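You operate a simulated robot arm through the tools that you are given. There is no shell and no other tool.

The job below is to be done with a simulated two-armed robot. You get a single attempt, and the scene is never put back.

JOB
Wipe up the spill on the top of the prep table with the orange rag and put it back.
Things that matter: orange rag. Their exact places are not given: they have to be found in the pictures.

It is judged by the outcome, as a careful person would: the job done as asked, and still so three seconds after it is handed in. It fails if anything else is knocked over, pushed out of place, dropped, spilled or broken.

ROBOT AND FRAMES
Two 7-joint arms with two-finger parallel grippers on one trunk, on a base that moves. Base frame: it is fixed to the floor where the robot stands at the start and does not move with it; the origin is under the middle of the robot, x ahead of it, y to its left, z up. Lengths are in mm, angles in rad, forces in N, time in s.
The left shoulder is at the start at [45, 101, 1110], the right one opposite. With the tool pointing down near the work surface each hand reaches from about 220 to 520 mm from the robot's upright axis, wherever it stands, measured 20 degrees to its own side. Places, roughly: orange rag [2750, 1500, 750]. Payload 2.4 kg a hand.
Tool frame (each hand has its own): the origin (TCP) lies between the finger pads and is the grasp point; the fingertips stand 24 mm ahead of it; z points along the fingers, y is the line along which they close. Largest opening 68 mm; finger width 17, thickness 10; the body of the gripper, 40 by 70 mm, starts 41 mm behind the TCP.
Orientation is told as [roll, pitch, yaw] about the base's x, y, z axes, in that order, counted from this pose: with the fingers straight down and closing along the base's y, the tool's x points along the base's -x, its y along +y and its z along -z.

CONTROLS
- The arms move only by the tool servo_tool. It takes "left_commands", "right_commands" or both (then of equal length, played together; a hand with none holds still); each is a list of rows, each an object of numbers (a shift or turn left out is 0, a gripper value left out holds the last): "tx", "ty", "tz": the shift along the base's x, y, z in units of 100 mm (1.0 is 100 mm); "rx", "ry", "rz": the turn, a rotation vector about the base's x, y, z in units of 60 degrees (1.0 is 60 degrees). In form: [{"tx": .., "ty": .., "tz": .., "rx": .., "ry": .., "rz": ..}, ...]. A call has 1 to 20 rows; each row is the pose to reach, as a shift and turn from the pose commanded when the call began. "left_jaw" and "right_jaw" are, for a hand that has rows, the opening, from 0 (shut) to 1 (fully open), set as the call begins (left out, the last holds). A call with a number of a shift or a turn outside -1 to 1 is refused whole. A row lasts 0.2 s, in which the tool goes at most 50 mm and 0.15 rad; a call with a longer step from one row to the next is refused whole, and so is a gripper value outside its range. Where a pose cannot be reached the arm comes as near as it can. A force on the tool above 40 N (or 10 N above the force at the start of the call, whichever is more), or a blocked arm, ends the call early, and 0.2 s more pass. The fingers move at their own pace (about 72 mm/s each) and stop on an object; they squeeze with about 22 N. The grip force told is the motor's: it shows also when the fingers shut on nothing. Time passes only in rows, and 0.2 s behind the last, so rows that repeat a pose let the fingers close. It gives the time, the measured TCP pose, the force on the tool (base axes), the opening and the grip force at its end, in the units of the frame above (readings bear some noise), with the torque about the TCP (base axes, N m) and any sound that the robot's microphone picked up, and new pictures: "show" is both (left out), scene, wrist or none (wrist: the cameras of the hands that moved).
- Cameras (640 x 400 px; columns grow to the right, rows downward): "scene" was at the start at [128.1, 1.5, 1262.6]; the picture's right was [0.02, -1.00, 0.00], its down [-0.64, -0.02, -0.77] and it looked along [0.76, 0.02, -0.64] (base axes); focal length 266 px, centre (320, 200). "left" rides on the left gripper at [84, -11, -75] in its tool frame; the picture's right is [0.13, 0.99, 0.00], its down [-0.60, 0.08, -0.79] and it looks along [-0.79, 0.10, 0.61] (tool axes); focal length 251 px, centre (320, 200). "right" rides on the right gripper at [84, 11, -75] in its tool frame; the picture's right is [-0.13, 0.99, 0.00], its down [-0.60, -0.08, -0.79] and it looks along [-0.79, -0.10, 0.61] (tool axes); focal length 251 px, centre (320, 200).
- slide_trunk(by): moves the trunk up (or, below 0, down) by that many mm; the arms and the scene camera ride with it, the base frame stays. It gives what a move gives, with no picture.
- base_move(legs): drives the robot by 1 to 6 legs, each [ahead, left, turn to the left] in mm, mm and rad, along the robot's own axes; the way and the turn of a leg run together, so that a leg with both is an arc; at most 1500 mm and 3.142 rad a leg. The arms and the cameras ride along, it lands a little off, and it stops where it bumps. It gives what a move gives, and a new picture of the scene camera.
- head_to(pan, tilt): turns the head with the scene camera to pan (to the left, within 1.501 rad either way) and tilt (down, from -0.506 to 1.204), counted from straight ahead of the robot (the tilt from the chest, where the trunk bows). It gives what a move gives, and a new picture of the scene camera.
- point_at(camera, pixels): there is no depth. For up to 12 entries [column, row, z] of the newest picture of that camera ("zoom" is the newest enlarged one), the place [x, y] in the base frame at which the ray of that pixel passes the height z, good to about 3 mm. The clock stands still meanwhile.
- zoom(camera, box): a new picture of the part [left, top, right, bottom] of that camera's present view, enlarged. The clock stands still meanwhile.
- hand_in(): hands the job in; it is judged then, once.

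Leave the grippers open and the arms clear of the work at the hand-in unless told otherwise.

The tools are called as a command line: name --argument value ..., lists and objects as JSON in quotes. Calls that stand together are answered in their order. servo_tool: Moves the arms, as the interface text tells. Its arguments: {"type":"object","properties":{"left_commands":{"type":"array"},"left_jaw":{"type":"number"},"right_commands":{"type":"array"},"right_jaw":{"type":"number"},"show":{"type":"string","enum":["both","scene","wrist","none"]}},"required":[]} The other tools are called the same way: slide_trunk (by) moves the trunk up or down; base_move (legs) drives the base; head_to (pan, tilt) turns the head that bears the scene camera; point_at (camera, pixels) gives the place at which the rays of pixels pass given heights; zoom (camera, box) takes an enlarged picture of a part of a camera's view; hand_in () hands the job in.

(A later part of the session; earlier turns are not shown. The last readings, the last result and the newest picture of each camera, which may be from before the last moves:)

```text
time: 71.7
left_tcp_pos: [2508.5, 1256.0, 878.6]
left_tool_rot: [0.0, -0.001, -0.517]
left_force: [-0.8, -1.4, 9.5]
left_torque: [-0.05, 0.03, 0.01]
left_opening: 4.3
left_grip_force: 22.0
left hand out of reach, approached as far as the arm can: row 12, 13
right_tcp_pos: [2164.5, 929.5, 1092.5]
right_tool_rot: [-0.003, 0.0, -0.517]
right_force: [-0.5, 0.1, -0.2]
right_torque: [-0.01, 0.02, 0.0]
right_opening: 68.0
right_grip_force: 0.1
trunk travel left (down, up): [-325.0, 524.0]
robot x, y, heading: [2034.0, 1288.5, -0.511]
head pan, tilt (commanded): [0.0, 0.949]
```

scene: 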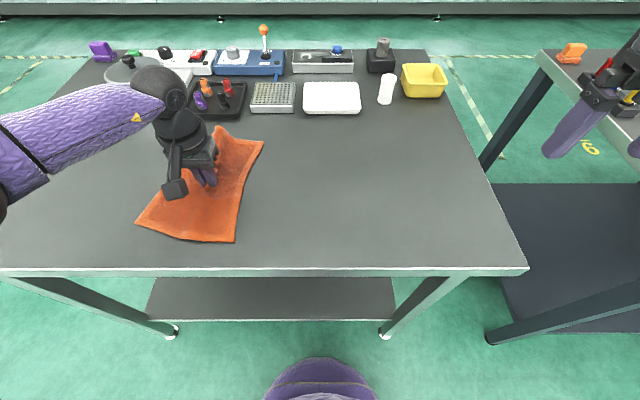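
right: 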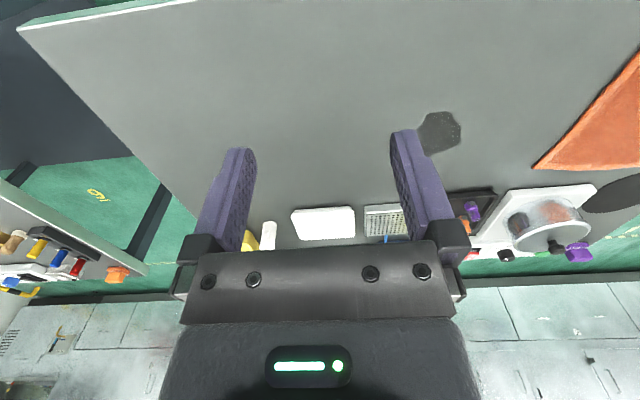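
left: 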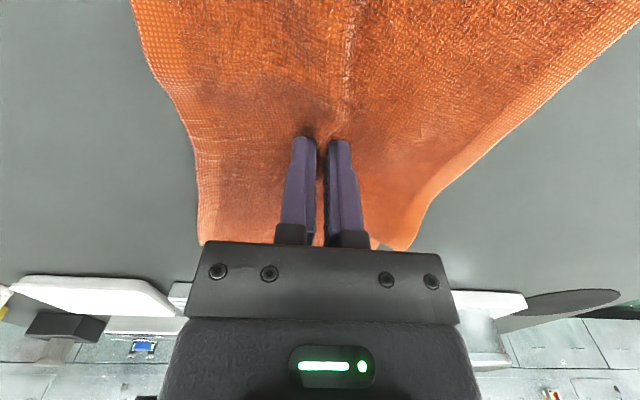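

Now I'll repeat with close fore-aft strokes over the same area.

servo_tool --left_commands '[{"tx": 0.304, "ty": -0.173}, {"tx": 0.591, "ty": -0.337}, {"tx": 0.517, "ty": -0.467}, {"tx": 0.23, "ty": -0.304}, {"tx": -0.074, "ty": -0.13}, {"tx": -0.149, "ty": -0.261}, {"tx": 0.156, "ty": -0.434}, {"tx": 0.442, "ty": -0.598}, {"tx": 0.368, "ty": -0.728}, {"tx": 0.081, "ty": -0.564}, {"tx": -0.223, "ty": -0.391}, {"tx": -0.297, "ty": -0.521}, {"tx": 0.007, "ty": -0.694}, {"tx": 0.294, "ty": -0.858}, {"tx": 0.165, "ty": -0.923}, {"tx": -0.096, "ty": -0.774}, {"tx": -0.356, "ty": -0.626}, {"tx": -0.024, "ty": -0.447}, {"tx": 0.298, "ty": -0.285}, {"tx": 0.087, "ty": -0.05}]' --show "none"

base_move --legs '[[0, 200, 0]]'

zoom --camera "scene" --box '[240, 100, 400, 200]'

zoom --camera "right" --box '[320, 0, 640, 250]'

```text
time: 75.9
left_tcp_pos: [2517.3, 1251.6, 877.8]
left_tool_rot: [0.002, -0.001, -0.516]
left_force: [1.6, 2.5, 9.9]
left_torque: [0.06, -0.1, 0.03]
left_opening: 4.4
left_grip_force: 21.9
right_tcp_pos: [2164.1, 929.3, 1092.2]
right_tool_rot: [0.0, 0.0, -0.517]
right_force: [0.2, -0.3, -0.6]
right_torque: [0.0, 0.01, 0.01]
right_opening: 67.9
right_grip_force: 0.0
trunk travel left (down, up): [-325.0, 524.0]
robot x, y, heading: [2036.0, 1287.2, -0.516]
head pan, tilt (commanded): [0.0, 0.949]
```

```text
time: 77.5
left_tcp_pos: [2617.0, 1425.5, 877.7]
left_tool_rot: [-0.001, -0.002, -0.514]
left_force: [1.4, 2.0, 8.5]
left_torque: [0.06, -0.04, -0.01]
left_opening: 4.4
left_grip_force: 22.2
right_tcp_pos: [2263.3, 1104.7, 1093.3]
right_tool_rot: [0.0, -0.001, -0.516]
right_force: [0.0, 0.7, 1.0]
right_torque: [0.0, -0.03, 0.02]
right_opening: 67.9
right_grip_force: 0.0
trunk travel left (down, up): [-325.0, 524.0]
robot x, y, heading: [2134.5, 1463.5, -0.52]
head pan, tilt (commanded): [0.0, 0.949]
```

scene: 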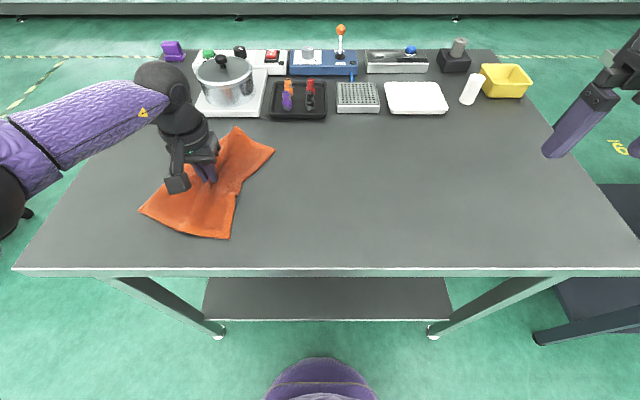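

```text
4.00 times, centred on (320, 150) of scene
```

zoom: 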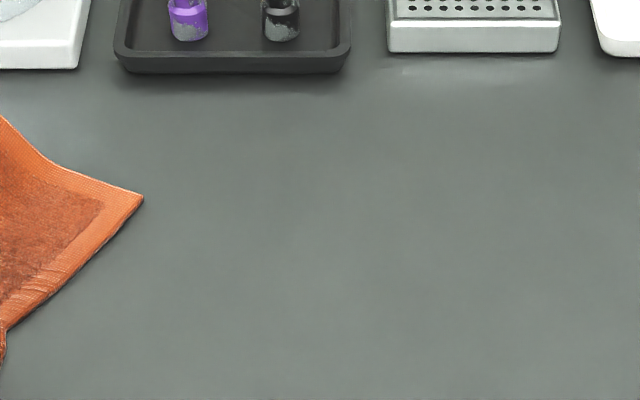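

```text
1.60 times, centred on (480, 125) of right
```

zoom: 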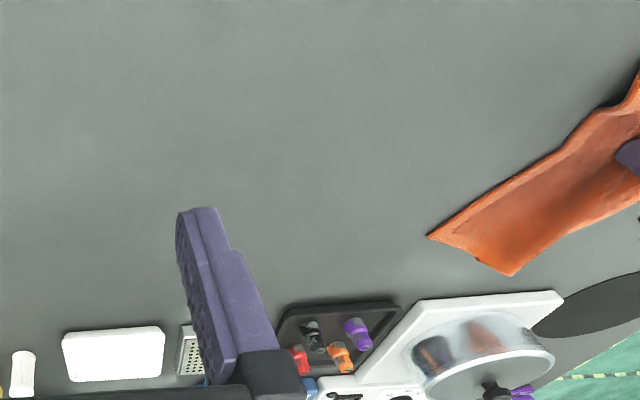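

The spill area is now completely clean in both views. Next I bring the rag home: the pinch must go to [2654,1454], which is about 18 mm forward and 43 mm left. I'll measure the rag's present corners to judge its rotation.

point_at --camera "scene" --pixels '[[140, 209, 853], [230, 239, 853], [274, 151, 853], [234, 128, 858], [236, 190, 853]]'

zoom --camera "scene" --box '[120, 100, 312, 260]'

zoom --camera "left" --box '[0, 0, 640, 399]'

```text
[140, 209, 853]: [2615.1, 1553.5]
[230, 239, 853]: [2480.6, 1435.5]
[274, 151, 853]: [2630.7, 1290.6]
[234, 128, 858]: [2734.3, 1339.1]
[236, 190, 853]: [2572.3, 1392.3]
```

```text
2.50 times, centred on (216, 180) of scene
```

zoom: 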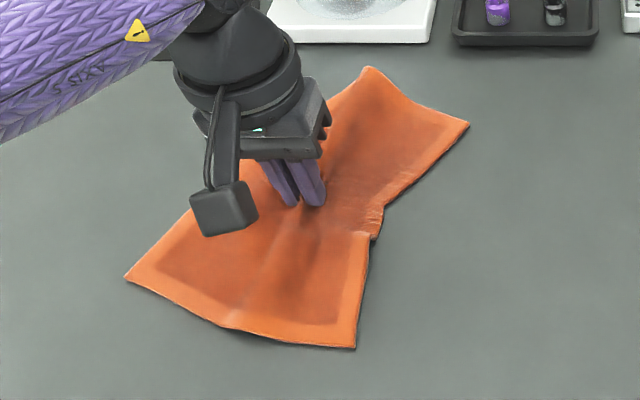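

```text
1.00 times, centred on (320, 200) of left (not enlarged: the box is as wide or as high as the picture)
```

zoom: 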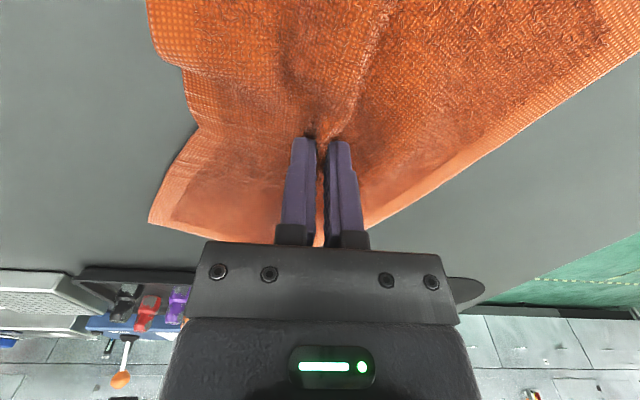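

The rag is rotated about 0.3 rad clockwise relative to its home pose: its far end lags to the right. I'll move the base 50 mm left so the home place is well in reach. Then I'll turn the pinch counter-clockwise as I bring it to [2654,1454].

base_move --legs '[[0, 50, 0]]'

```text
time: 78.4
left_tcp_pos: [2642.2, 1469.3, 878.1]
left_tool_rot: [0.0, -0.002, -0.515]
left_force: [1.5, 1.6, 7.3]
left_torque: [0.06, -0.07, 0.02]
left_opening: 4.4
left_grip_force: 21.9
right_tcp_pos: [2288.3, 1147.6, 1092.0]
right_tool_rot: [-0.001, 0.001, -0.514]
right_force: [0.1, 0.7, -0.6]
right_torque: [-0.01, -0.05, -0.01]
right_opening: 68.3
right_grip_force: 0.2
trunk travel left (down, up): [-325.0, 524.0]
robot x, y, heading: [2154.6, 1506.8, -0.517]
head pan, tilt (commanded): [0.0, 0.949]
```

scene: 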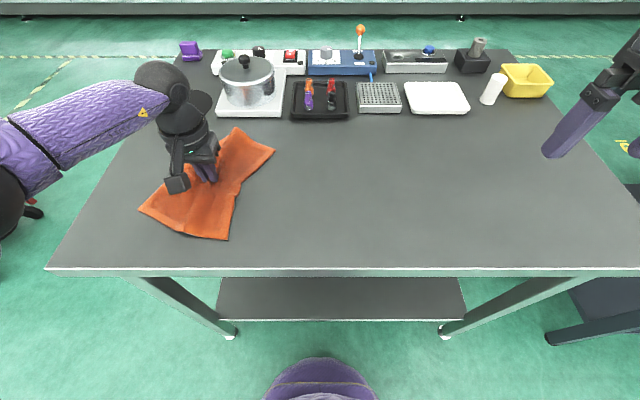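

Now I'll turn the pinched rag counter-clockwise by about 0.5 rad while shifting to the home point.

servo_tool --left_commands '[{"tx": 0.03, "ty": -0.04, "rz": 0.13}, {"tx": 0.06, "ty": -0.08, "rz": 0.26}, {"tx": 0.09, "ty": -0.12, "rz": 0.39}, {"tx": 0.12, "ty": -0.15, "rz": 0.5}, {"tx": 0.12, "ty": -0.15, "rz": 0.5}]' --show "both"

zoom --camera "scene" --box '[120, 100, 312, 260]'

```text
time: 79.6
left_tcp_pos: [2653.6, 1454.1, 878.1]
left_tool_rot: [0.0, -0.003, 0.011]
left_force: [-2.8, 2.7, 8.7]
left_torque: [0.05, 0.02, -0.07]
left_opening: 4.0
left_grip_force: 21.8
right_tcp_pos: [2288.9, 1148.4, 1092.7]
right_tool_rot: [0.0, 0.0, -0.514]
right_force: [0.2, 0.4, 0.3]
right_torque: [0.0, 0.01, 0.01]
right_opening: 68.1
right_grip_force: 0.0
trunk travel left (down, up): [-325.0, 524.0]
robot x, y, heading: [2160.5, 1507.8, -0.52]
head pan, tilt (commanded): [0.0, 0.949]
```

scene: 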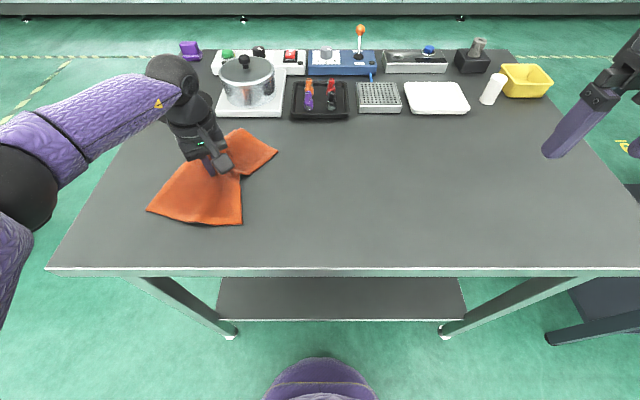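
left: 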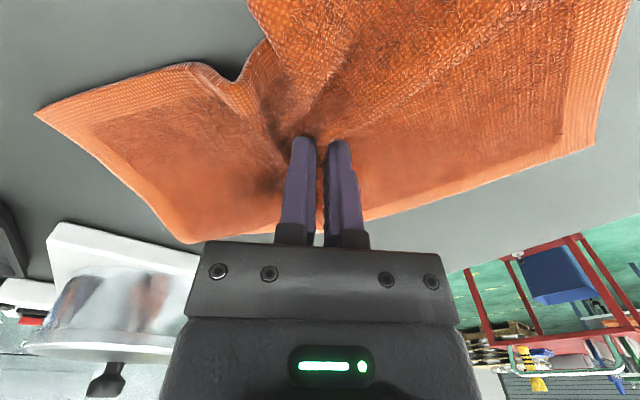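

```text
2.50 times, centred on (216, 180) of scene
```

zoom: 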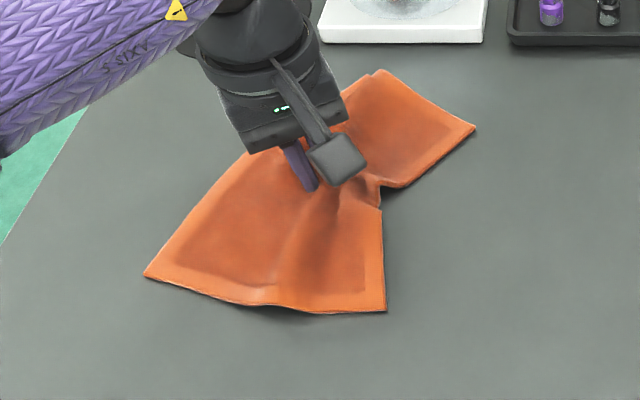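

The near half is now well oriented, but the far half is still bent to the right. I'll measure the corners, then release gently: open, then lift slowly.

point_at --camera "scene" --pixels '[[146, 210, 853], [242, 224, 853], [278, 151, 853], [240, 128, 853]]'

servo_tool --left_commands '[{"tz": 0.01}, {"tz": 0.01}, {"tz": 0.02}, {"tz": 0.1}, {"tz": 0.3}, {"tz": 0.6}, {"tz": 0.9}]' --left_jaw 0.5 --show "both"

```text
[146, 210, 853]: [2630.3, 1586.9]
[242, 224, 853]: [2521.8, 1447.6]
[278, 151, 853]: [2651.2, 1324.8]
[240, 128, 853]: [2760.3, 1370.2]
```

```text
time: 81.2
left_tcp_pos: [2655.1, 1455.4, 966.2]
left_tool_rot: [0.001, 0.0, 0.008]
left_force: [0.1, 0.4, -0.1]
left_torque: [0.0, 0.03, -0.02]
left_opening: 34.0
left_grip_force: 0.0
right_tcp_pos: [2289.0, 1148.2, 1092.8]
right_tool_rot: [-0.001, 0.001, -0.515]
right_force: [-0.3, -0.7, 0.5]
right_torque: [-0.01, -0.01, -0.03]
right_opening: 68.1
right_grip_force: 0.1
trunk travel left (down, up): [-325.0, 524.0]
robot x, y, heading: [2157.7, 1506.1, -0.514]
head pan, tilt (commanded): [0.0, 0.949]
```

scene: 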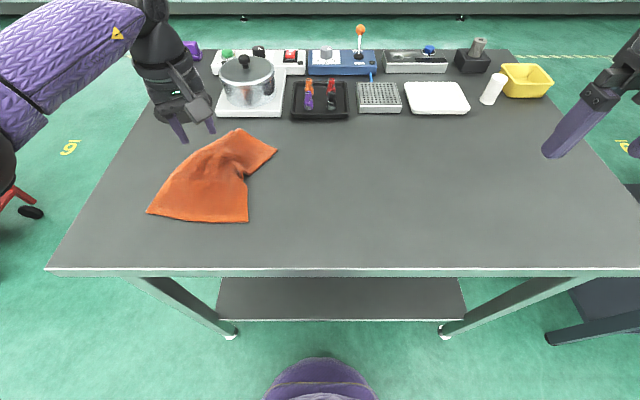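
left: 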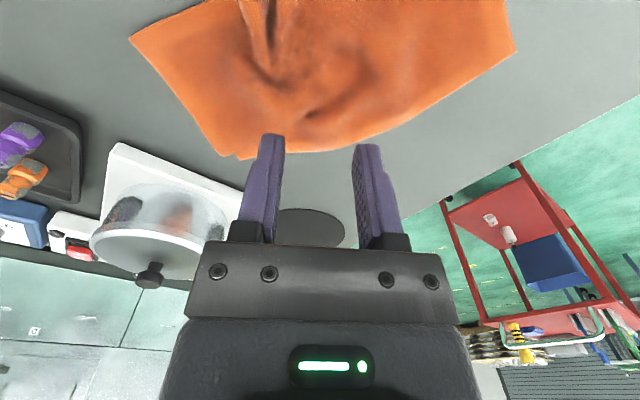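

The rag was released cleanly. I'll zoom in on its present shape.

zoom --camera "scene" --box '[120, 100, 312, 260]'

```text
2.50 times, centred on (216, 180) of scene
```

zoom: 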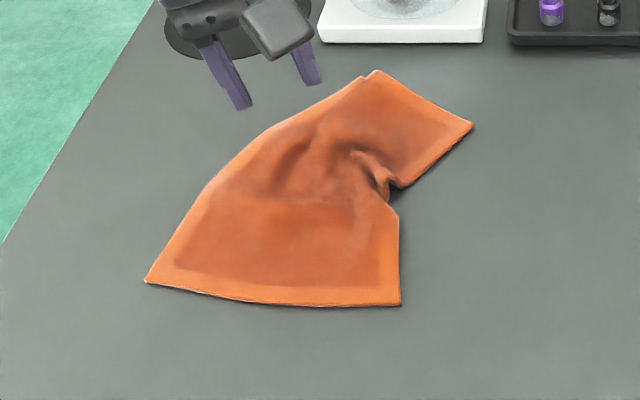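

I'd like to straighten the far half. It lies about 530-570 mm ahead, a bit beyond straight-down reach. I'll check how much room my base has to move a little closer.

point_at --camera "scene" --pixels '[[320, 355, 0], [320, 322, 250], [230, 335, 0], [434, 333, 0], [320, 268, 853], [35, 212, 0], [146, 212, 853], [248, 222, 853], [277, 150, 853], [239, 128, 853]]'

head_to --pan 0.0 --tilt 1.2

```text
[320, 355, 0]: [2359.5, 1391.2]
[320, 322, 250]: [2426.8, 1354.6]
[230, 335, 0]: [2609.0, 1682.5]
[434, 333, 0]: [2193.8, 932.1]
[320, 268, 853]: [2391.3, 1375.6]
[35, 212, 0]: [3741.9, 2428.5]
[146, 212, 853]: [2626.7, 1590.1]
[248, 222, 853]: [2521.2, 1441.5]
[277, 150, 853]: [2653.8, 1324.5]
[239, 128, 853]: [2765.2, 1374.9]
```

```text
time: 82.0
left_tcp_pos: [2654.7, 1455.2, 965.9]
left_tool_rot: [-0.001, -0.002, 0.009]
left_force: [0.9, -0.3, -0.6]
left_torque: [0.01, 0.0, 0.01]
left_opening: 33.9
left_grip_force: 0.1
right_tcp_pos: [2288.0, 1146.7, 1092.6]
right_tool_rot: [-0.001, 0.0, -0.516]
right_force: [-0.1, 0.6, 0.5]
right_torque: [-0.04, -0.01, 0.01]
right_opening: 67.9
right_grip_force: 0.0
trunk travel left (down, up): [-325.0, 524.0]
robot x, y, heading: [2156.9, 1508.4, -0.515]
head pan, tilt (commanded): [0.0, 1.201]
```

scene: 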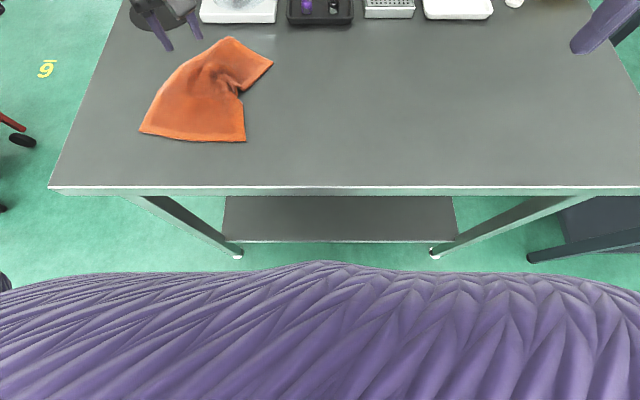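

The floor is visible up to 233 mm ahead of my axis and the shelf front is at 310, so I can safely move 35 mm closer. Plan: yaw the hand back, move closer, then pinch the rag near its far-left corner with the tool tilted a little forward and pull it out flat toward home. First I raise and yaw the hand.

servo_tool --left_commands '[{"tz": 0.1, "rz": -0.13}, {"tz": 0.2, "rz": -0.26}, {"tz": 0.3, "rz": -0.39}, {"tz": 0.4, "rz": -0.5}, {"tz": 0.4, "rz": -0.5}]' --show "none"

head_to --pan 0.1 --tilt 0.95

base_move --legs '[[35, 0, 0]]'

```text
time: 83.2
left_tcp_pos: [2654.3, 1455.5, 1007.5]
left_tool_rot: [0.001, -0.001, -0.516]
left_force: [-0.4, -0.4, -0.4]
left_torque: [-0.01, -0.02, 0.02]
left_opening: 34.1
left_grip_force: 0.0
right_tcp_pos: [2288.4, 1147.2, 1092.0]
right_tool_rot: [-0.001, 0.002, -0.514]
right_force: [-0.1, 0.6, 0.4]
right_torque: [0.04, -0.02, -0.02]
right_opening: 67.9
right_grip_force: 0.1
trunk travel left (down, up): [-325.0, 524.0]
robot x, y, heading: [2160.1, 1507.4, -0.511]
head pan, tilt (commanded): [0.0, 1.201]
```

```text
time: 84.0
left_tcp_pos: [2654.5, 1454.4, 1006.6]
left_tool_rot: [0.0, -0.002, -0.515]
left_force: [-0.8, 0.5, 0.5]
left_torque: [0.01, 0.01, 0.01]
left_opening: 33.8
left_grip_force: 0.0
right_tcp_pos: [2289.6, 1148.9, 1092.3]
right_tool_rot: [0.001, 0.0, -0.514]
right_force: [-1.0, 0.0, 0.4]
right_torque: [-0.02, 0.0, 0.03]
right_opening: 68.1
right_grip_force: 0.0
trunk travel left (down, up): [-325.0, 524.0]
robot x, y, heading: [2160.0, 1505.4, -0.511]
head pan, tilt (commanded): [0.099, 0.949]
```

scene: 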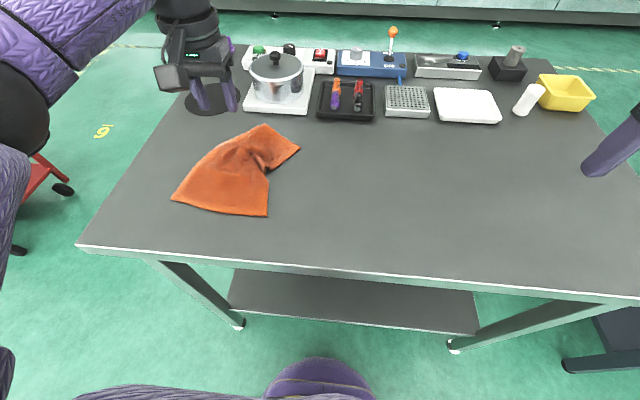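

```text
time: 84.8
left_tcp_pos: [2686.0, 1436.7, 1007.6]
left_tool_rot: [0.001, -0.001, -0.513]
left_force: [-0.2, -0.7, -0.3]
left_torque: [0.01, -0.04, -0.02]
left_opening: 34.1
left_grip_force: 0.0
right_tcp_pos: [2319.8, 1130.0, 1091.3]
right_tool_rot: [-0.001, 0.0, -0.515]
right_force: [-0.2, 0.2, -0.1]
right_torque: [0.0, 0.02, -0.05]
right_opening: 68.0
right_grip_force: 0.1
trunk travel left (down, up): [-325.0, 524.0]
robot x, y, heading: [2185.7, 1493.9, -0.513]
head pan, tilt (commanded): [0.099, 0.949]
```

scene: 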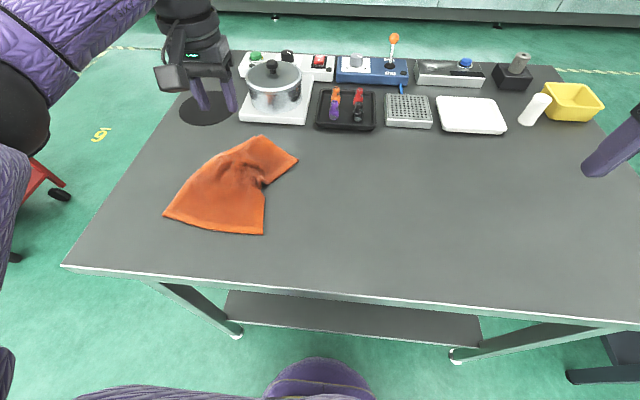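

No bump. I'll measure the rag corners and the cooker and pot edges in this view.

zoom --camera "scene" --box '[150, 90, 342, 250]'

point_at --camera "scene" --pixels '[[255, 135, 853], [298, 158, 853], [262, 234, 853], [163, 213, 853], [238, 119, 853], [308, 125, 853], [250, 107, 880], [315, 127, 853]]'

```text
2.50 times, centred on (246, 170) of scene
```

zoom: 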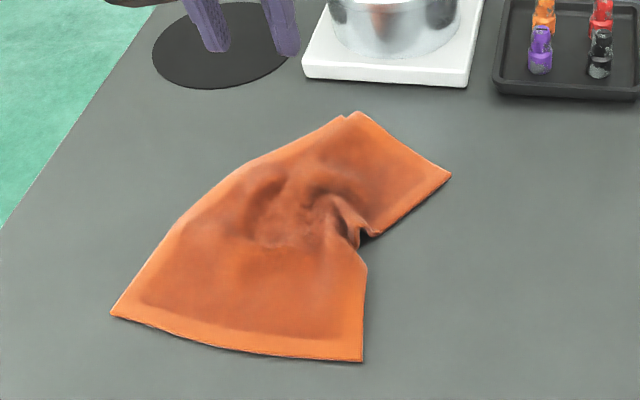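

```text
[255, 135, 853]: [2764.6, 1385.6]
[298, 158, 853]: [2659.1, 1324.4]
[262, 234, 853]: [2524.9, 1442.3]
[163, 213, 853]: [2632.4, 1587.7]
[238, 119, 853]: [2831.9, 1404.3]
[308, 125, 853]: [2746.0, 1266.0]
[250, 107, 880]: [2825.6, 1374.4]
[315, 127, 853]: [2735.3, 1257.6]
```

The cooker's near-left corner is 77 mm from the planned drop point, so there's room. I'll bring the left hand above the far-left part of the rag (about [2726,1390]), tilt it 0.35 rad forward, and check.

servo_tool --left_commands '[{"tx": 0.1, "ty": -0.12, "tz": -0.05, "rx": -0.05, "ry": -0.09}, {"tx": 0.2, "ty": -0.24, "tz": -0.1, "rx": -0.1, "ry": -0.18}, {"tx": 0.3, "ty": -0.36, "tz": -0.2, "rx": -0.15, "ry": -0.27}, {"tx": 0.33, "ty": -0.43, "tz": -0.3, "rx": -0.165, "ry": -0.29}, {"tx": 0.33, "ty": -0.43, "tz": -0.4, "rx": -0.165, "ry": -0.29}, {"tx": 0.33, "ty": -0.43, "tz": -0.5, "rx": -0.165, "ry": -0.29}]' --show "both"

```text
time: 86.2
left_tcp_pos: [2718.4, 1394.4, 955.1]
left_tool_rot: [-0.001, -0.35, -0.512]
left_force: [0.6, 0.2, -0.5]
left_torque: [-0.04, -0.03, -0.01]
left_opening: 34.0
left_grip_force: 0.1
right_tcp_pos: [2318.4, 1130.3, 1090.7]
right_tool_rot: [-0.001, 0.001, -0.515]
right_force: [0.6, -0.2, 0.5]
right_torque: [0.0, 0.0, 0.03]
right_opening: 67.9
right_grip_force: 0.0
trunk travel left (down, up): [-325.0, 524.0]
robot x, y, heading: [2190.6, 1487.9, -0.514]
head pan, tilt (commanded): [0.099, 0.949]
```

scene: 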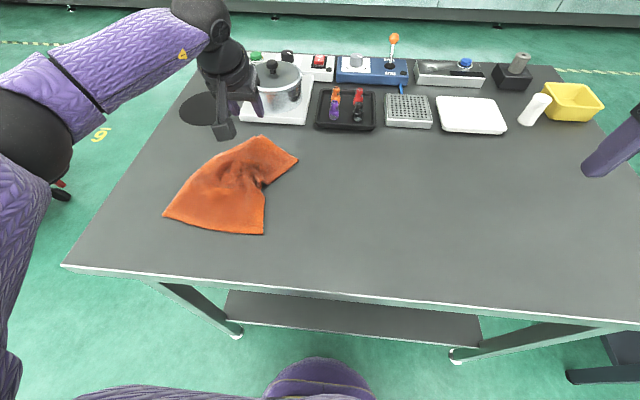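
left: 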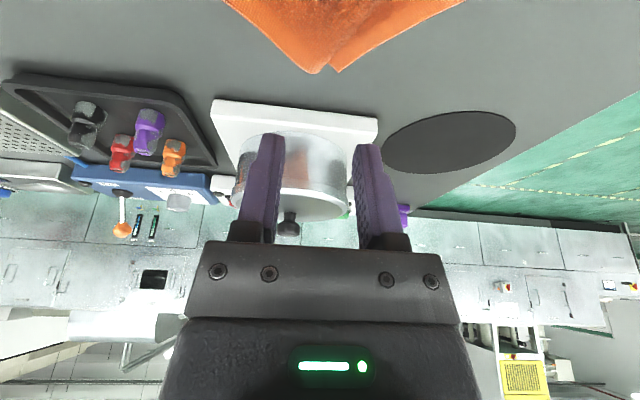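

The tilt is reached and the fingers are clear of the pot. I'll lower to just above the cloth.

servo_tool --left_commands '[{"tz": -0.2}, {"tz": -0.4}, {"tz": -0.55}, {"tz": -0.65}, {"tz": -0.65}]' --show "both"

zoom --camera "scene" --box '[150, 70, 342, 230]'

```text
time: 87.4
left_tcp_pos: [2718.3, 1395.4, 891.5]
left_tool_rot: [0.0, -0.353, -0.512]
left_force: [0.3, 0.0, -0.3]
left_torque: [-0.02, 0.03, 0.03]
left_opening: 33.9
left_grip_force: 0.1
right_tcp_pos: [2320.4, 1130.2, 1092.0]
right_tool_rot: [0.0, 0.001, -0.516]
right_force: [-0.3, 0.3, -0.3]
right_torque: [-0.01, 0.0, -0.03]
right_opening: 68.0
right_grip_force: 0.0
trunk travel left (down, up): [-325.0, 524.0]
robot x, y, heading: [2188.4, 1491.3, -0.516]
head pan, tilt (commanded): [0.099, 0.949]
```

scene: 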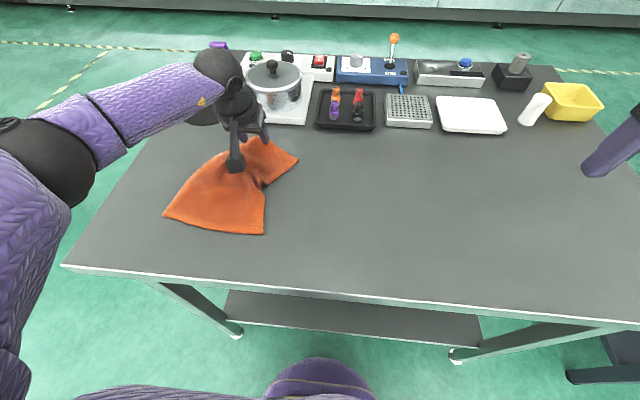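
left: 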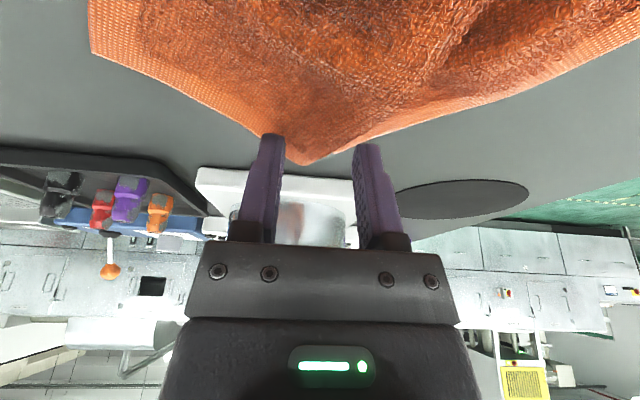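

```text
2.50 times, centred on (246, 150) of scene
```

zoom: 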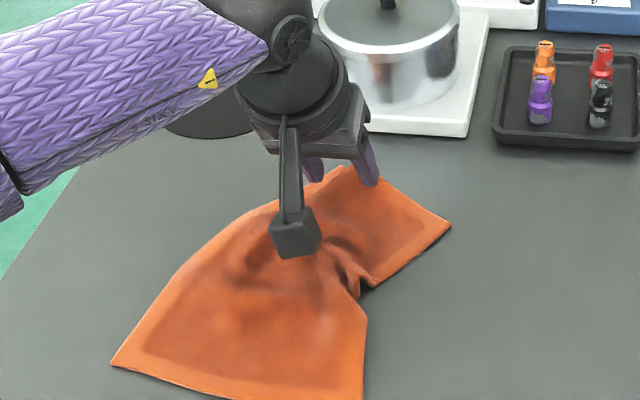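

The wrist view shows the left finger right at the cloth's left edge. I'll shift 15 mm nearer and a bit right for a safer bite, then descend gently.

servo_tool --left_commands '[{"tx": -0.16, "ty": 0.0}, {"tx": -0.16, "ty": 0.0, "tz": -0.05}, {"tx": -0.16, "ty": 0.0, "tz": -0.09}, {"tx": -0.16, "ty": 0.0, "tz": -0.11}, {"tx": -0.16, "ty": 0.0, "tz": -0.11}]' --show "wrist"

```text
time: 88.6
left_tcp_pos: [2702.1, 1394.8, 880.8]
left_tool_rot: [0.0, -0.352, -0.513]
left_force: [0.5, 0.1, 0.5]
left_torque: [-0.02, 0.03, -0.02]
left_opening: 34.2
left_grip_force: 0.0
right_tcp_pos: [2318.7, 1131.5, 1092.1]
right_tool_rot: [0.0, 0.0, -0.516]
right_force: [0.1, -0.2, 0.3]
right_torque: [0.0, 0.0, -0.03]
right_opening: 67.9
right_grip_force: 0.1
trunk travel left (down, up): [-325.0, 524.0]
robot x, y, heading: [2190.9, 1491.7, -0.515]
head pan, tilt (commanded): [0.099, 0.949]
```

left: 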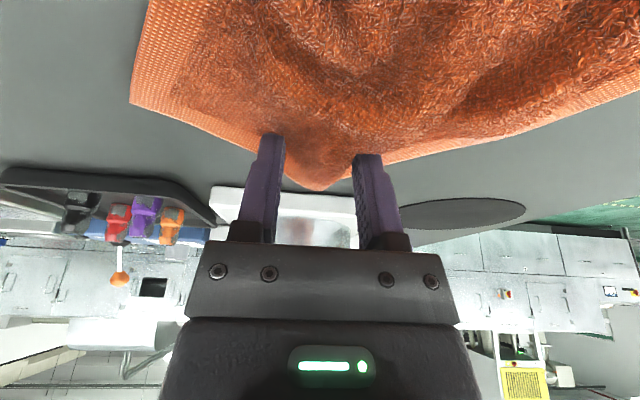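

Both tips are over the cloth near the corner. I'll go down slowly to contact.

servo_tool --left_commands '[{"tz": -0.02}, {"tz": -0.035}, {"tz": -0.05}, {"tz": -0.05}]' --show "wrist"

```text
time: 89.6
left_tcp_pos: [2700.9, 1395.0, 878.6]
left_tool_rot: [-0.002, -0.355, -0.513]
left_force: [5.2, 1.1, 18.8]
left_torque: [0.05, -0.1, 0.02]
left_opening: 34.1
left_grip_force: 0.2
right_tcp_pos: [2318.3, 1131.6, 1092.6]
right_tool_rot: [-0.001, -0.001, -0.516]
right_force: [-0.7, -0.3, 0.3]
right_torque: [-0.04, -0.01, -0.02]
right_opening: 68.1
right_grip_force: 0.0
trunk travel left (down, up): [-325.0, 524.0]
robot x, y, heading: [2185.7, 1488.0, -0.514]
head pan, tilt (commanded): [0.099, 0.949]
```

left: 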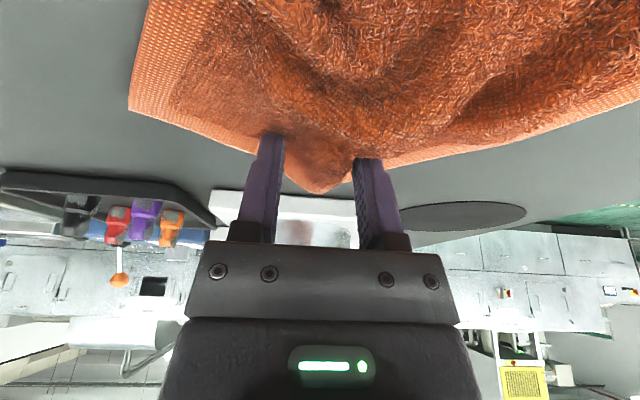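

Contact with 19 N. I'll ease up 1 mm and close to pinch the cloth.

servo_tool --left_commands '[{"tz": 0.01}, {"tz": 0.01}, {"tz": 0.01}, {"tz": 0.01}]' --left_jaw 0.0 --show "both"

```text
time: 90.6
left_tcp_pos: [2700.7, 1395.1, 877.1]
left_tool_rot: [0.0, -0.352, -0.516]
left_force: [-0.9, -0.1, 17.7]
left_torque: [-0.06, 0.04, 0.01]
left_opening: 7.2
left_grip_force: 22.2
right_tcp_pos: [2317.1, 1131.3, 1091.5]
right_tool_rot: [0.001, -0.002, -0.515]
right_force: [-0.1, -0.3, 0.8]
right_torque: [0.0, 0.02, 0.0]
right_opening: 68.2
right_grip_force: 0.0
trunk travel left (down, up): [-325.0, 524.0]
robot x, y, heading: [2185.3, 1489.4, -0.517]
head pan, tilt (commanded): [0.099, 0.949]
```

scene: 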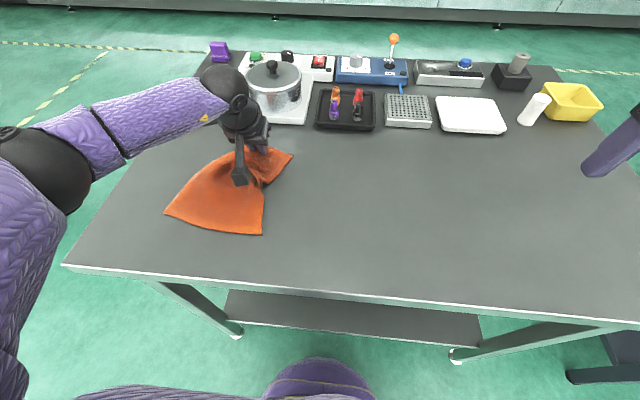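
left: 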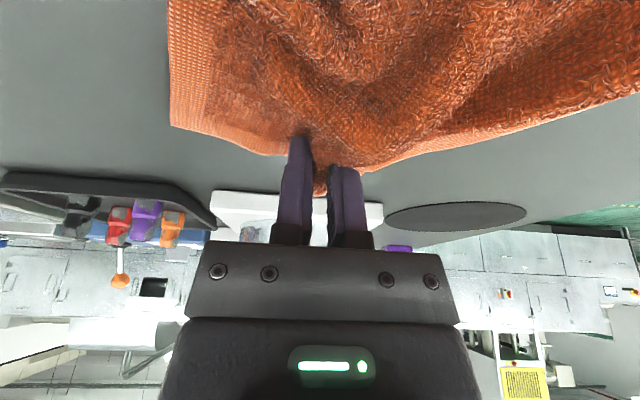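

Pinched (opening 7 mm). I'll pull this corner toward its home: about 82 mm left and 14 mm forward, with a slight lift.

servo_tool --left_commands '[{"tz": 0.03}, {"tx": 0.1, "ty": 0.13, "tz": 0.03}, {"tx": 0.21, "ty": 0.26, "tz": 0.03}, {"tx": 0.32, "ty": 0.39, "tz": 0.03}, {"tx": 0.43, "ty": 0.52, "tz": 0.03}, {"tx": 0.53, "ty": 0.64, "tz": 0.03}, {"tx": 0.53, "ty": 0.64, "tz": 0.03}]' --show "both"

zoom --camera "scene" --box '[130, 70, 322, 250]'

```text
time: 92.2
left_tcp_pos: [2754.9, 1458.7, 880.1]
left_tool_rot: [0.0, -0.35, -0.513]
left_force: [-0.8, -0.3, 0.4]
left_torque: [-0.02, 0.01, 0.02]
left_opening: 6.9
left_grip_force: 22.3
right_tcp_pos: [2319.7, 1130.4, 1092.5]
right_tool_rot: [-0.001, 0.001, -0.513]
right_force: [-0.1, 0.4, -1.1]
right_torque: [-0.01, 0.0, -0.03]
right_opening: 67.9
right_grip_force: 0.1
trunk travel left (down, up): [-325.0, 524.0]
robot x, y, heading: [2185.6, 1491.4, -0.517]
head pan, tilt (commanded): [0.099, 0.949]
```

scene: 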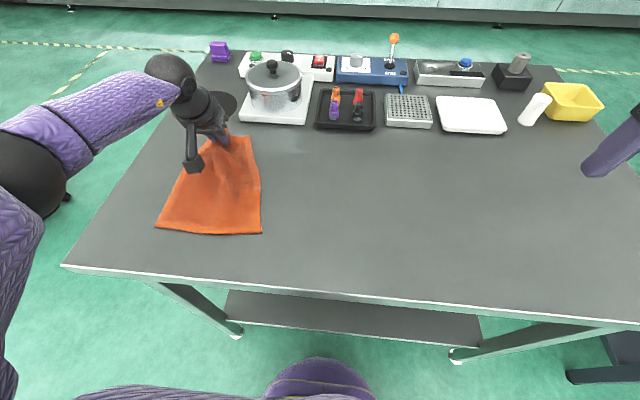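
left: 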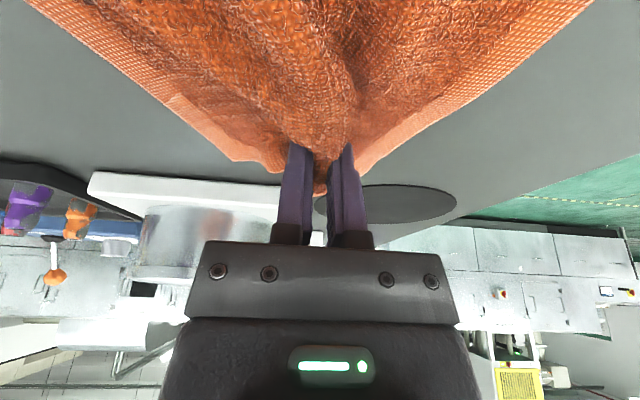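

```text
2.22 times, centred on (226, 160) of scene
```

zoom: 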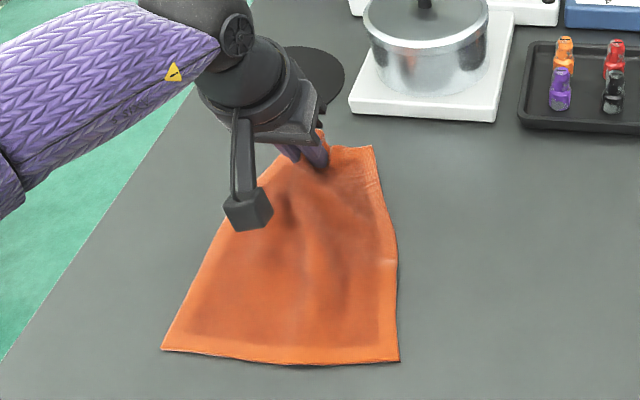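

The rag is now straightened out. I'll release it: ease down slightly, open the fingers, then lift straight up.

servo_tool --left_commands '[{"tz": -0.01}, {"tz": -0.01}, {"tz": 0.0}, {"tz": 0.02}, {"tz": 0.1}, {"tz": 0.3}, {"tz": 0.6}, {"tz": 0.9}]' --left_jaw 0.45 --show "both"

zoom --camera "scene" --box '[130, 70, 322, 250]'

```text
time: 94.0
left_tcp_pos: [2755.4, 1459.0, 970.0]
left_tool_rot: [0.0, -0.352, -0.516]
left_force: [0.4, -0.8, -0.1]
left_torque: [-0.03, -0.05, -0.02]
left_opening: 30.8
left_grip_force: 0.1
right_tcp_pos: [2319.9, 1130.4, 1092.5]
right_tool_rot: [0.0, 0.0, -0.515]
right_force: [0.2, -0.4, -0.4]
right_torque: [-0.02, -0.04, 0.03]
right_opening: 67.8
right_grip_force: 0.1
trunk travel left (down, up): [-325.0, 524.0]
robot x, y, heading: [2189.2, 1488.7, -0.517]
head pan, tilt (commanded): [0.099, 0.949]
```

scene: 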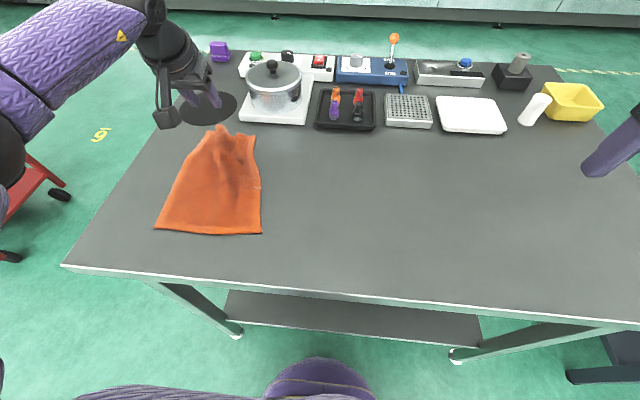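
left: 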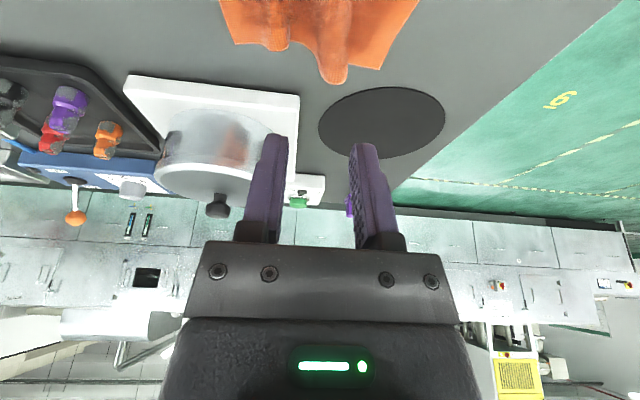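

```text
2.22 times, centred on (226, 160) of scene
```

zoom: 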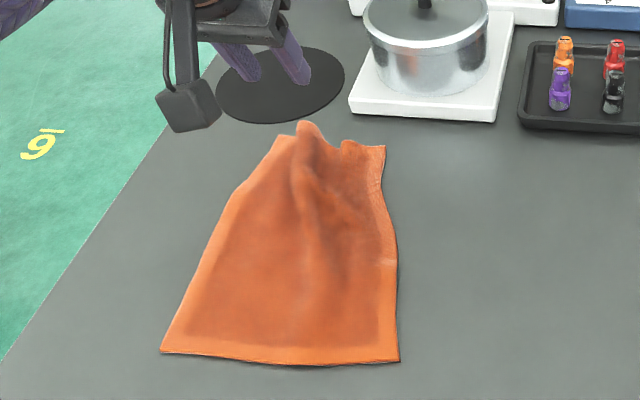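

Much better. I'll compare the corners with the recorded home pose.

point_at --camera "scene" --pixels '[[154, 228, 853], [262, 233, 853], [255, 136, 853], [207, 132, 853], [220, 125, 860]]'

```text
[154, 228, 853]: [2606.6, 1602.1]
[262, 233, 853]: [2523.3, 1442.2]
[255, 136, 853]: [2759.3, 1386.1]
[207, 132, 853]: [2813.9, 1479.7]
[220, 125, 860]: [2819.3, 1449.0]
```

The near-left corner is within 6 mm of home, near-right and far-left within 27 mm, but the far-right corner needs to come about 87 mm right. I'll move over the far-right corner to pinch and pull it out.

servo_tool --left_commands '[{"tx": -0.12, "ty": -0.16}, {"tx": -0.24, "ty": -0.32}, {"tx": -0.35, "ty": -0.47, "tz": -0.15}, {"tx": -0.35, "ty": -0.47, "tz": -0.4}, {"tx": -0.35, "ty": -0.47, "tz": -0.6}, {"tx": -0.35, "ty": -0.47, "tz": -0.75}, {"tx": -0.35, "ty": -0.47, "tz": -0.75}]' --show "both"

zoom --camera "scene" --box '[150, 80, 342, 240]'

```text
time: 95.6
left_tcp_pos: [2719.9, 1410.9, 895.8]
left_tool_rot: [0.0, -0.351, -0.513]
left_force: [-0.7, -0.4, -0.3]
left_torque: [-0.01, 0.04, -0.02]
left_opening: 30.6
left_grip_force: 0.1
right_tcp_pos: [2319.2, 1131.0, 1092.2]
right_tool_rot: [0.001, 0.001, -0.514]
right_force: [-0.9, 0.2, -0.4]
right_torque: [0.01, -0.02, 0.01]
right_opening: 67.7
right_grip_force: 0.0
trunk travel left (down, up): [-325.0, 524.0]
robot x, y, heading: [2189.0, 1492.5, -0.516]
head pan, tilt (commanded): [0.099, 0.949]
```

scene: 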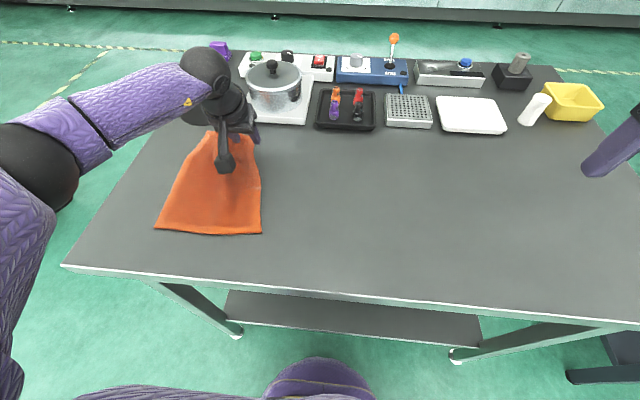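
left: 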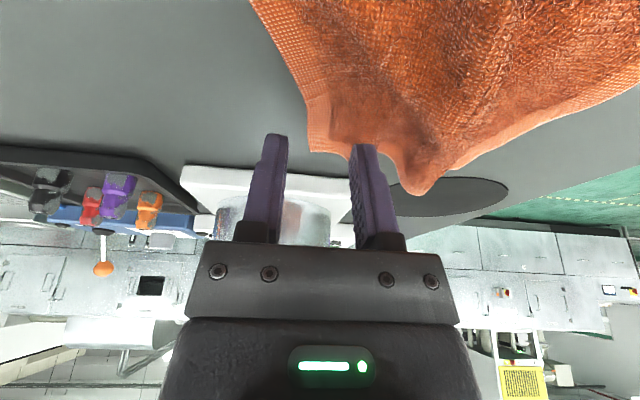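

```text
2.50 times, centred on (246, 160) of scene
```

zoom: 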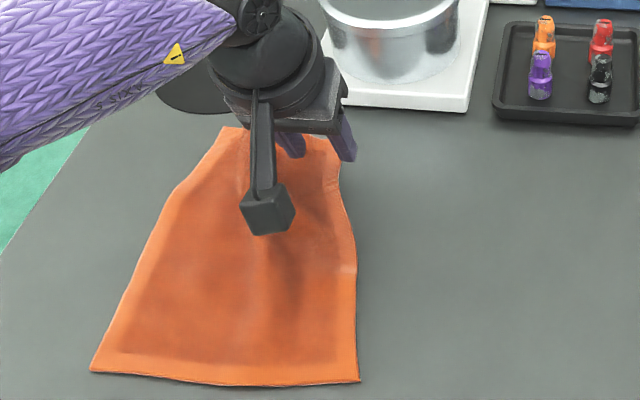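

The right finger is off the cloth's right edge. I'll shift about 16 mm left and 15 mm nearer, narrow the opening to about 22 mm, and lower.

servo_tool --left_commands '[{"tx": -0.05, "ty": 0.21}, {"tx": -0.05, "ty": 0.21, "tz": -0.06}, {"tx": -0.05, "ty": 0.21, "tz": -0.12}, {"tx": -0.05, "ty": 0.21, "tz": -0.14}]' --left_jaw 0.33 --show "wrist"

```text
time: 96.6
left_tcp_pos: [2714.9, 1432.0, 881.1]
left_tool_rot: [0.001, -0.35, -0.514]
left_force: [1.1, -0.3, -0.1]
left_torque: [0.0, 0.02, 0.0]
left_opening: 22.6
left_grip_force: 0.0
right_tcp_pos: [2320.1, 1131.1, 1092.7]
right_tool_rot: [0.0, -0.001, -0.515]
right_force: [0.5, -0.2, 0.1]
right_torque: [0.0, -0.03, -0.01]
right_opening: 68.2
right_grip_force: 0.1
trunk travel left (down, up): [-325.0, 524.0]
robot x, y, heading: [2191.4, 1491.3, -0.513]
head pan, tilt (commanded): [0.099, 0.949]
```

left: 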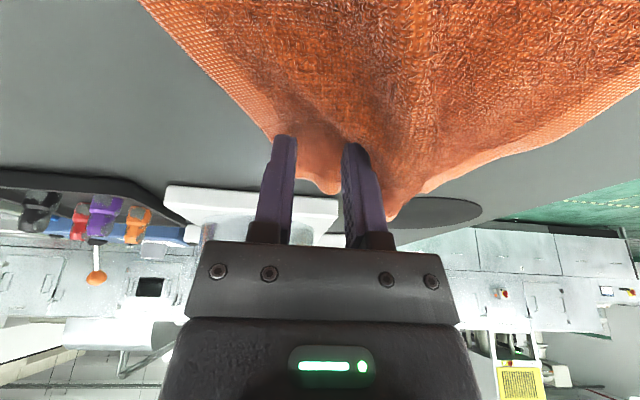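

Both fingertips are over the far-right part of the cloth. I'll go down to contact, then close.

servo_tool --left_commands '[{"tz": -0.02}, {"tz": -0.035}, {"tz": -0.042}, {"tz": -0.042}]' --show "none"

servo_tool --left_commands '[{"tz": 0.0}, {"tz": 0.0}, {"tz": 0.0}, {"tz": 0.0}]' --left_jaw 0.0 --show "wrist"

```text
time: 97.6
left_tcp_pos: [2713.9, 1431.4, 877.0]
left_tool_rot: [-0.001, -0.355, -0.514]
left_force: [2.4, 1.5, 14.4]
left_torque: [0.04, -0.1, 0.01]
left_opening: 22.5
left_grip_force: 0.5
right_tcp_pos: [2318.2, 1132.1, 1092.5]
right_tool_rot: [-0.001, 0.0, -0.515]
right_force: [-0.1, -1.1, 0.8]
right_torque: [0.0, 0.0, 0.0]
right_opening: 68.2
right_grip_force: 0.1
trunk travel left (down, up): [-325.0, 524.0]
robot x, y, heading: [2188.6, 1489.6, -0.522]
head pan, tilt (commanded): [0.099, 0.949]
```

```text
time: 98.6
left_tcp_pos: [2715.4, 1431.3, 878.2]
left_tool_rot: [0.0, -0.354, -0.516]
left_force: [1.3, -2.4, 19.8]
left_torque: [-0.06, -0.02, 0.01]
left_opening: 3.3
left_grip_force: 22.2
right_tcp_pos: [2317.9, 1130.5, 1093.5]
right_tool_rot: [0.001, -0.002, -0.515]
right_force: [0.5, -0.3, -0.5]
right_torque: [-0.02, 0.0, -0.02]
right_opening: 68.0
right_grip_force: 0.2
trunk travel left (down, up): [-325.0, 524.0]
robot x, y, heading: [2189.4, 1489.2, -0.513]
head pan, tilt (commanded): [0.099, 0.949]
```

left: 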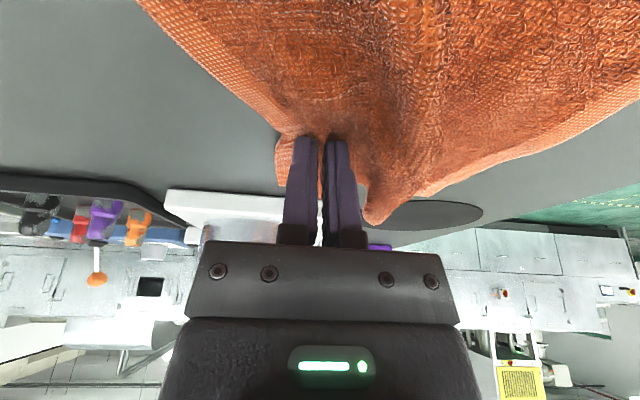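

Pinched (3.3 mm). I'll pull this corner right about 75 mm.

servo_tool --left_commands '[{"tz": 0.025}, {"tx": -0.07, "ty": -0.14, "tz": 0.025}, {"tx": -0.14, "ty": -0.28, "tz": 0.025}, {"tx": -0.21, "ty": -0.42, "tz": 0.025}, {"tx": -0.28, "ty": -0.56, "tz": 0.025}, {"tx": -0.34, "ty": -0.7, "tz": 0.025}, {"tx": -0.34, "ty": -0.7, "tz": 0.025}]' --show "both"

zoom --camera "scene" --box '[150, 80, 342, 240]'

```text
time: 100.2
left_tcp_pos: [2680.2, 1362.9, 880.4]
left_tool_rot: [0.001, -0.353, -0.513]
left_force: [-0.6, 1.6, 0.4]
left_torque: [0.02, 0.0, -0.05]
left_opening: 2.9
left_grip_force: 21.8
right_tcp_pos: [2319.2, 1130.5, 1092.9]
right_tool_rot: [0.0, 0.002, -0.516]
right_force: [0.5, 0.2, 0.9]
right_torque: [0.02, 0.0, 0.01]
right_opening: 68.0
right_grip_force: 0.0
trunk travel left (down, up): [-325.0, 524.0]
robot x, y, heading: [2186.2, 1490.0, -0.517]
head pan, tilt (commanded): [0.099, 0.949]
```

scene: 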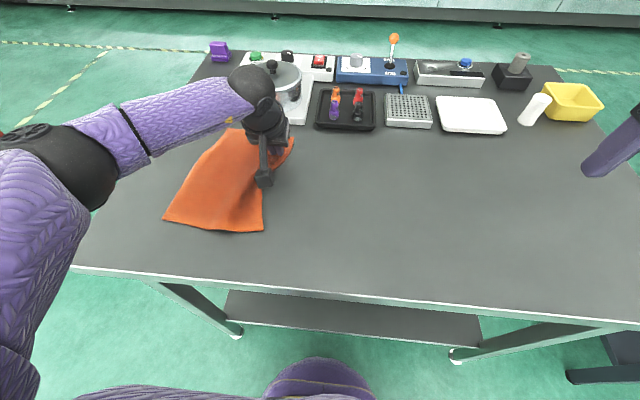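
left: 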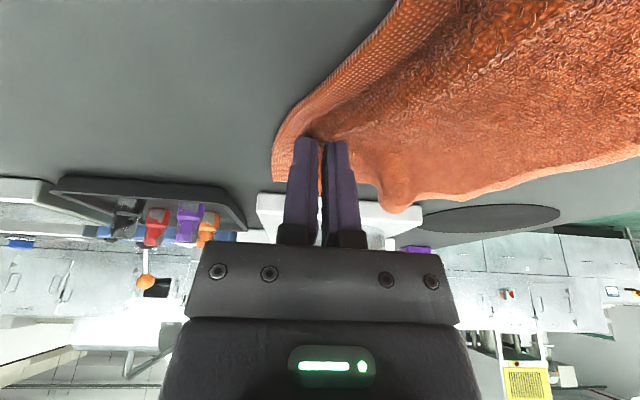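

```text
2.50 times, centred on (246, 160) of scene
```

zoom: 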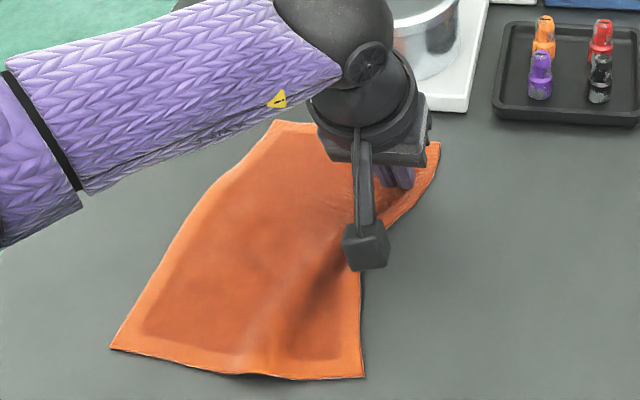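

I'll measure the corners before releasing.

point_at --camera "scene" --pixels '[[162, 219, 853], [263, 231, 853], [293, 137, 855], [228, 129, 853]]'

```text
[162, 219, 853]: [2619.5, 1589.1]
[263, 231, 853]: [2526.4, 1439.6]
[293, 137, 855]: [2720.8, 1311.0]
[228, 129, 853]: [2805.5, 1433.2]
```

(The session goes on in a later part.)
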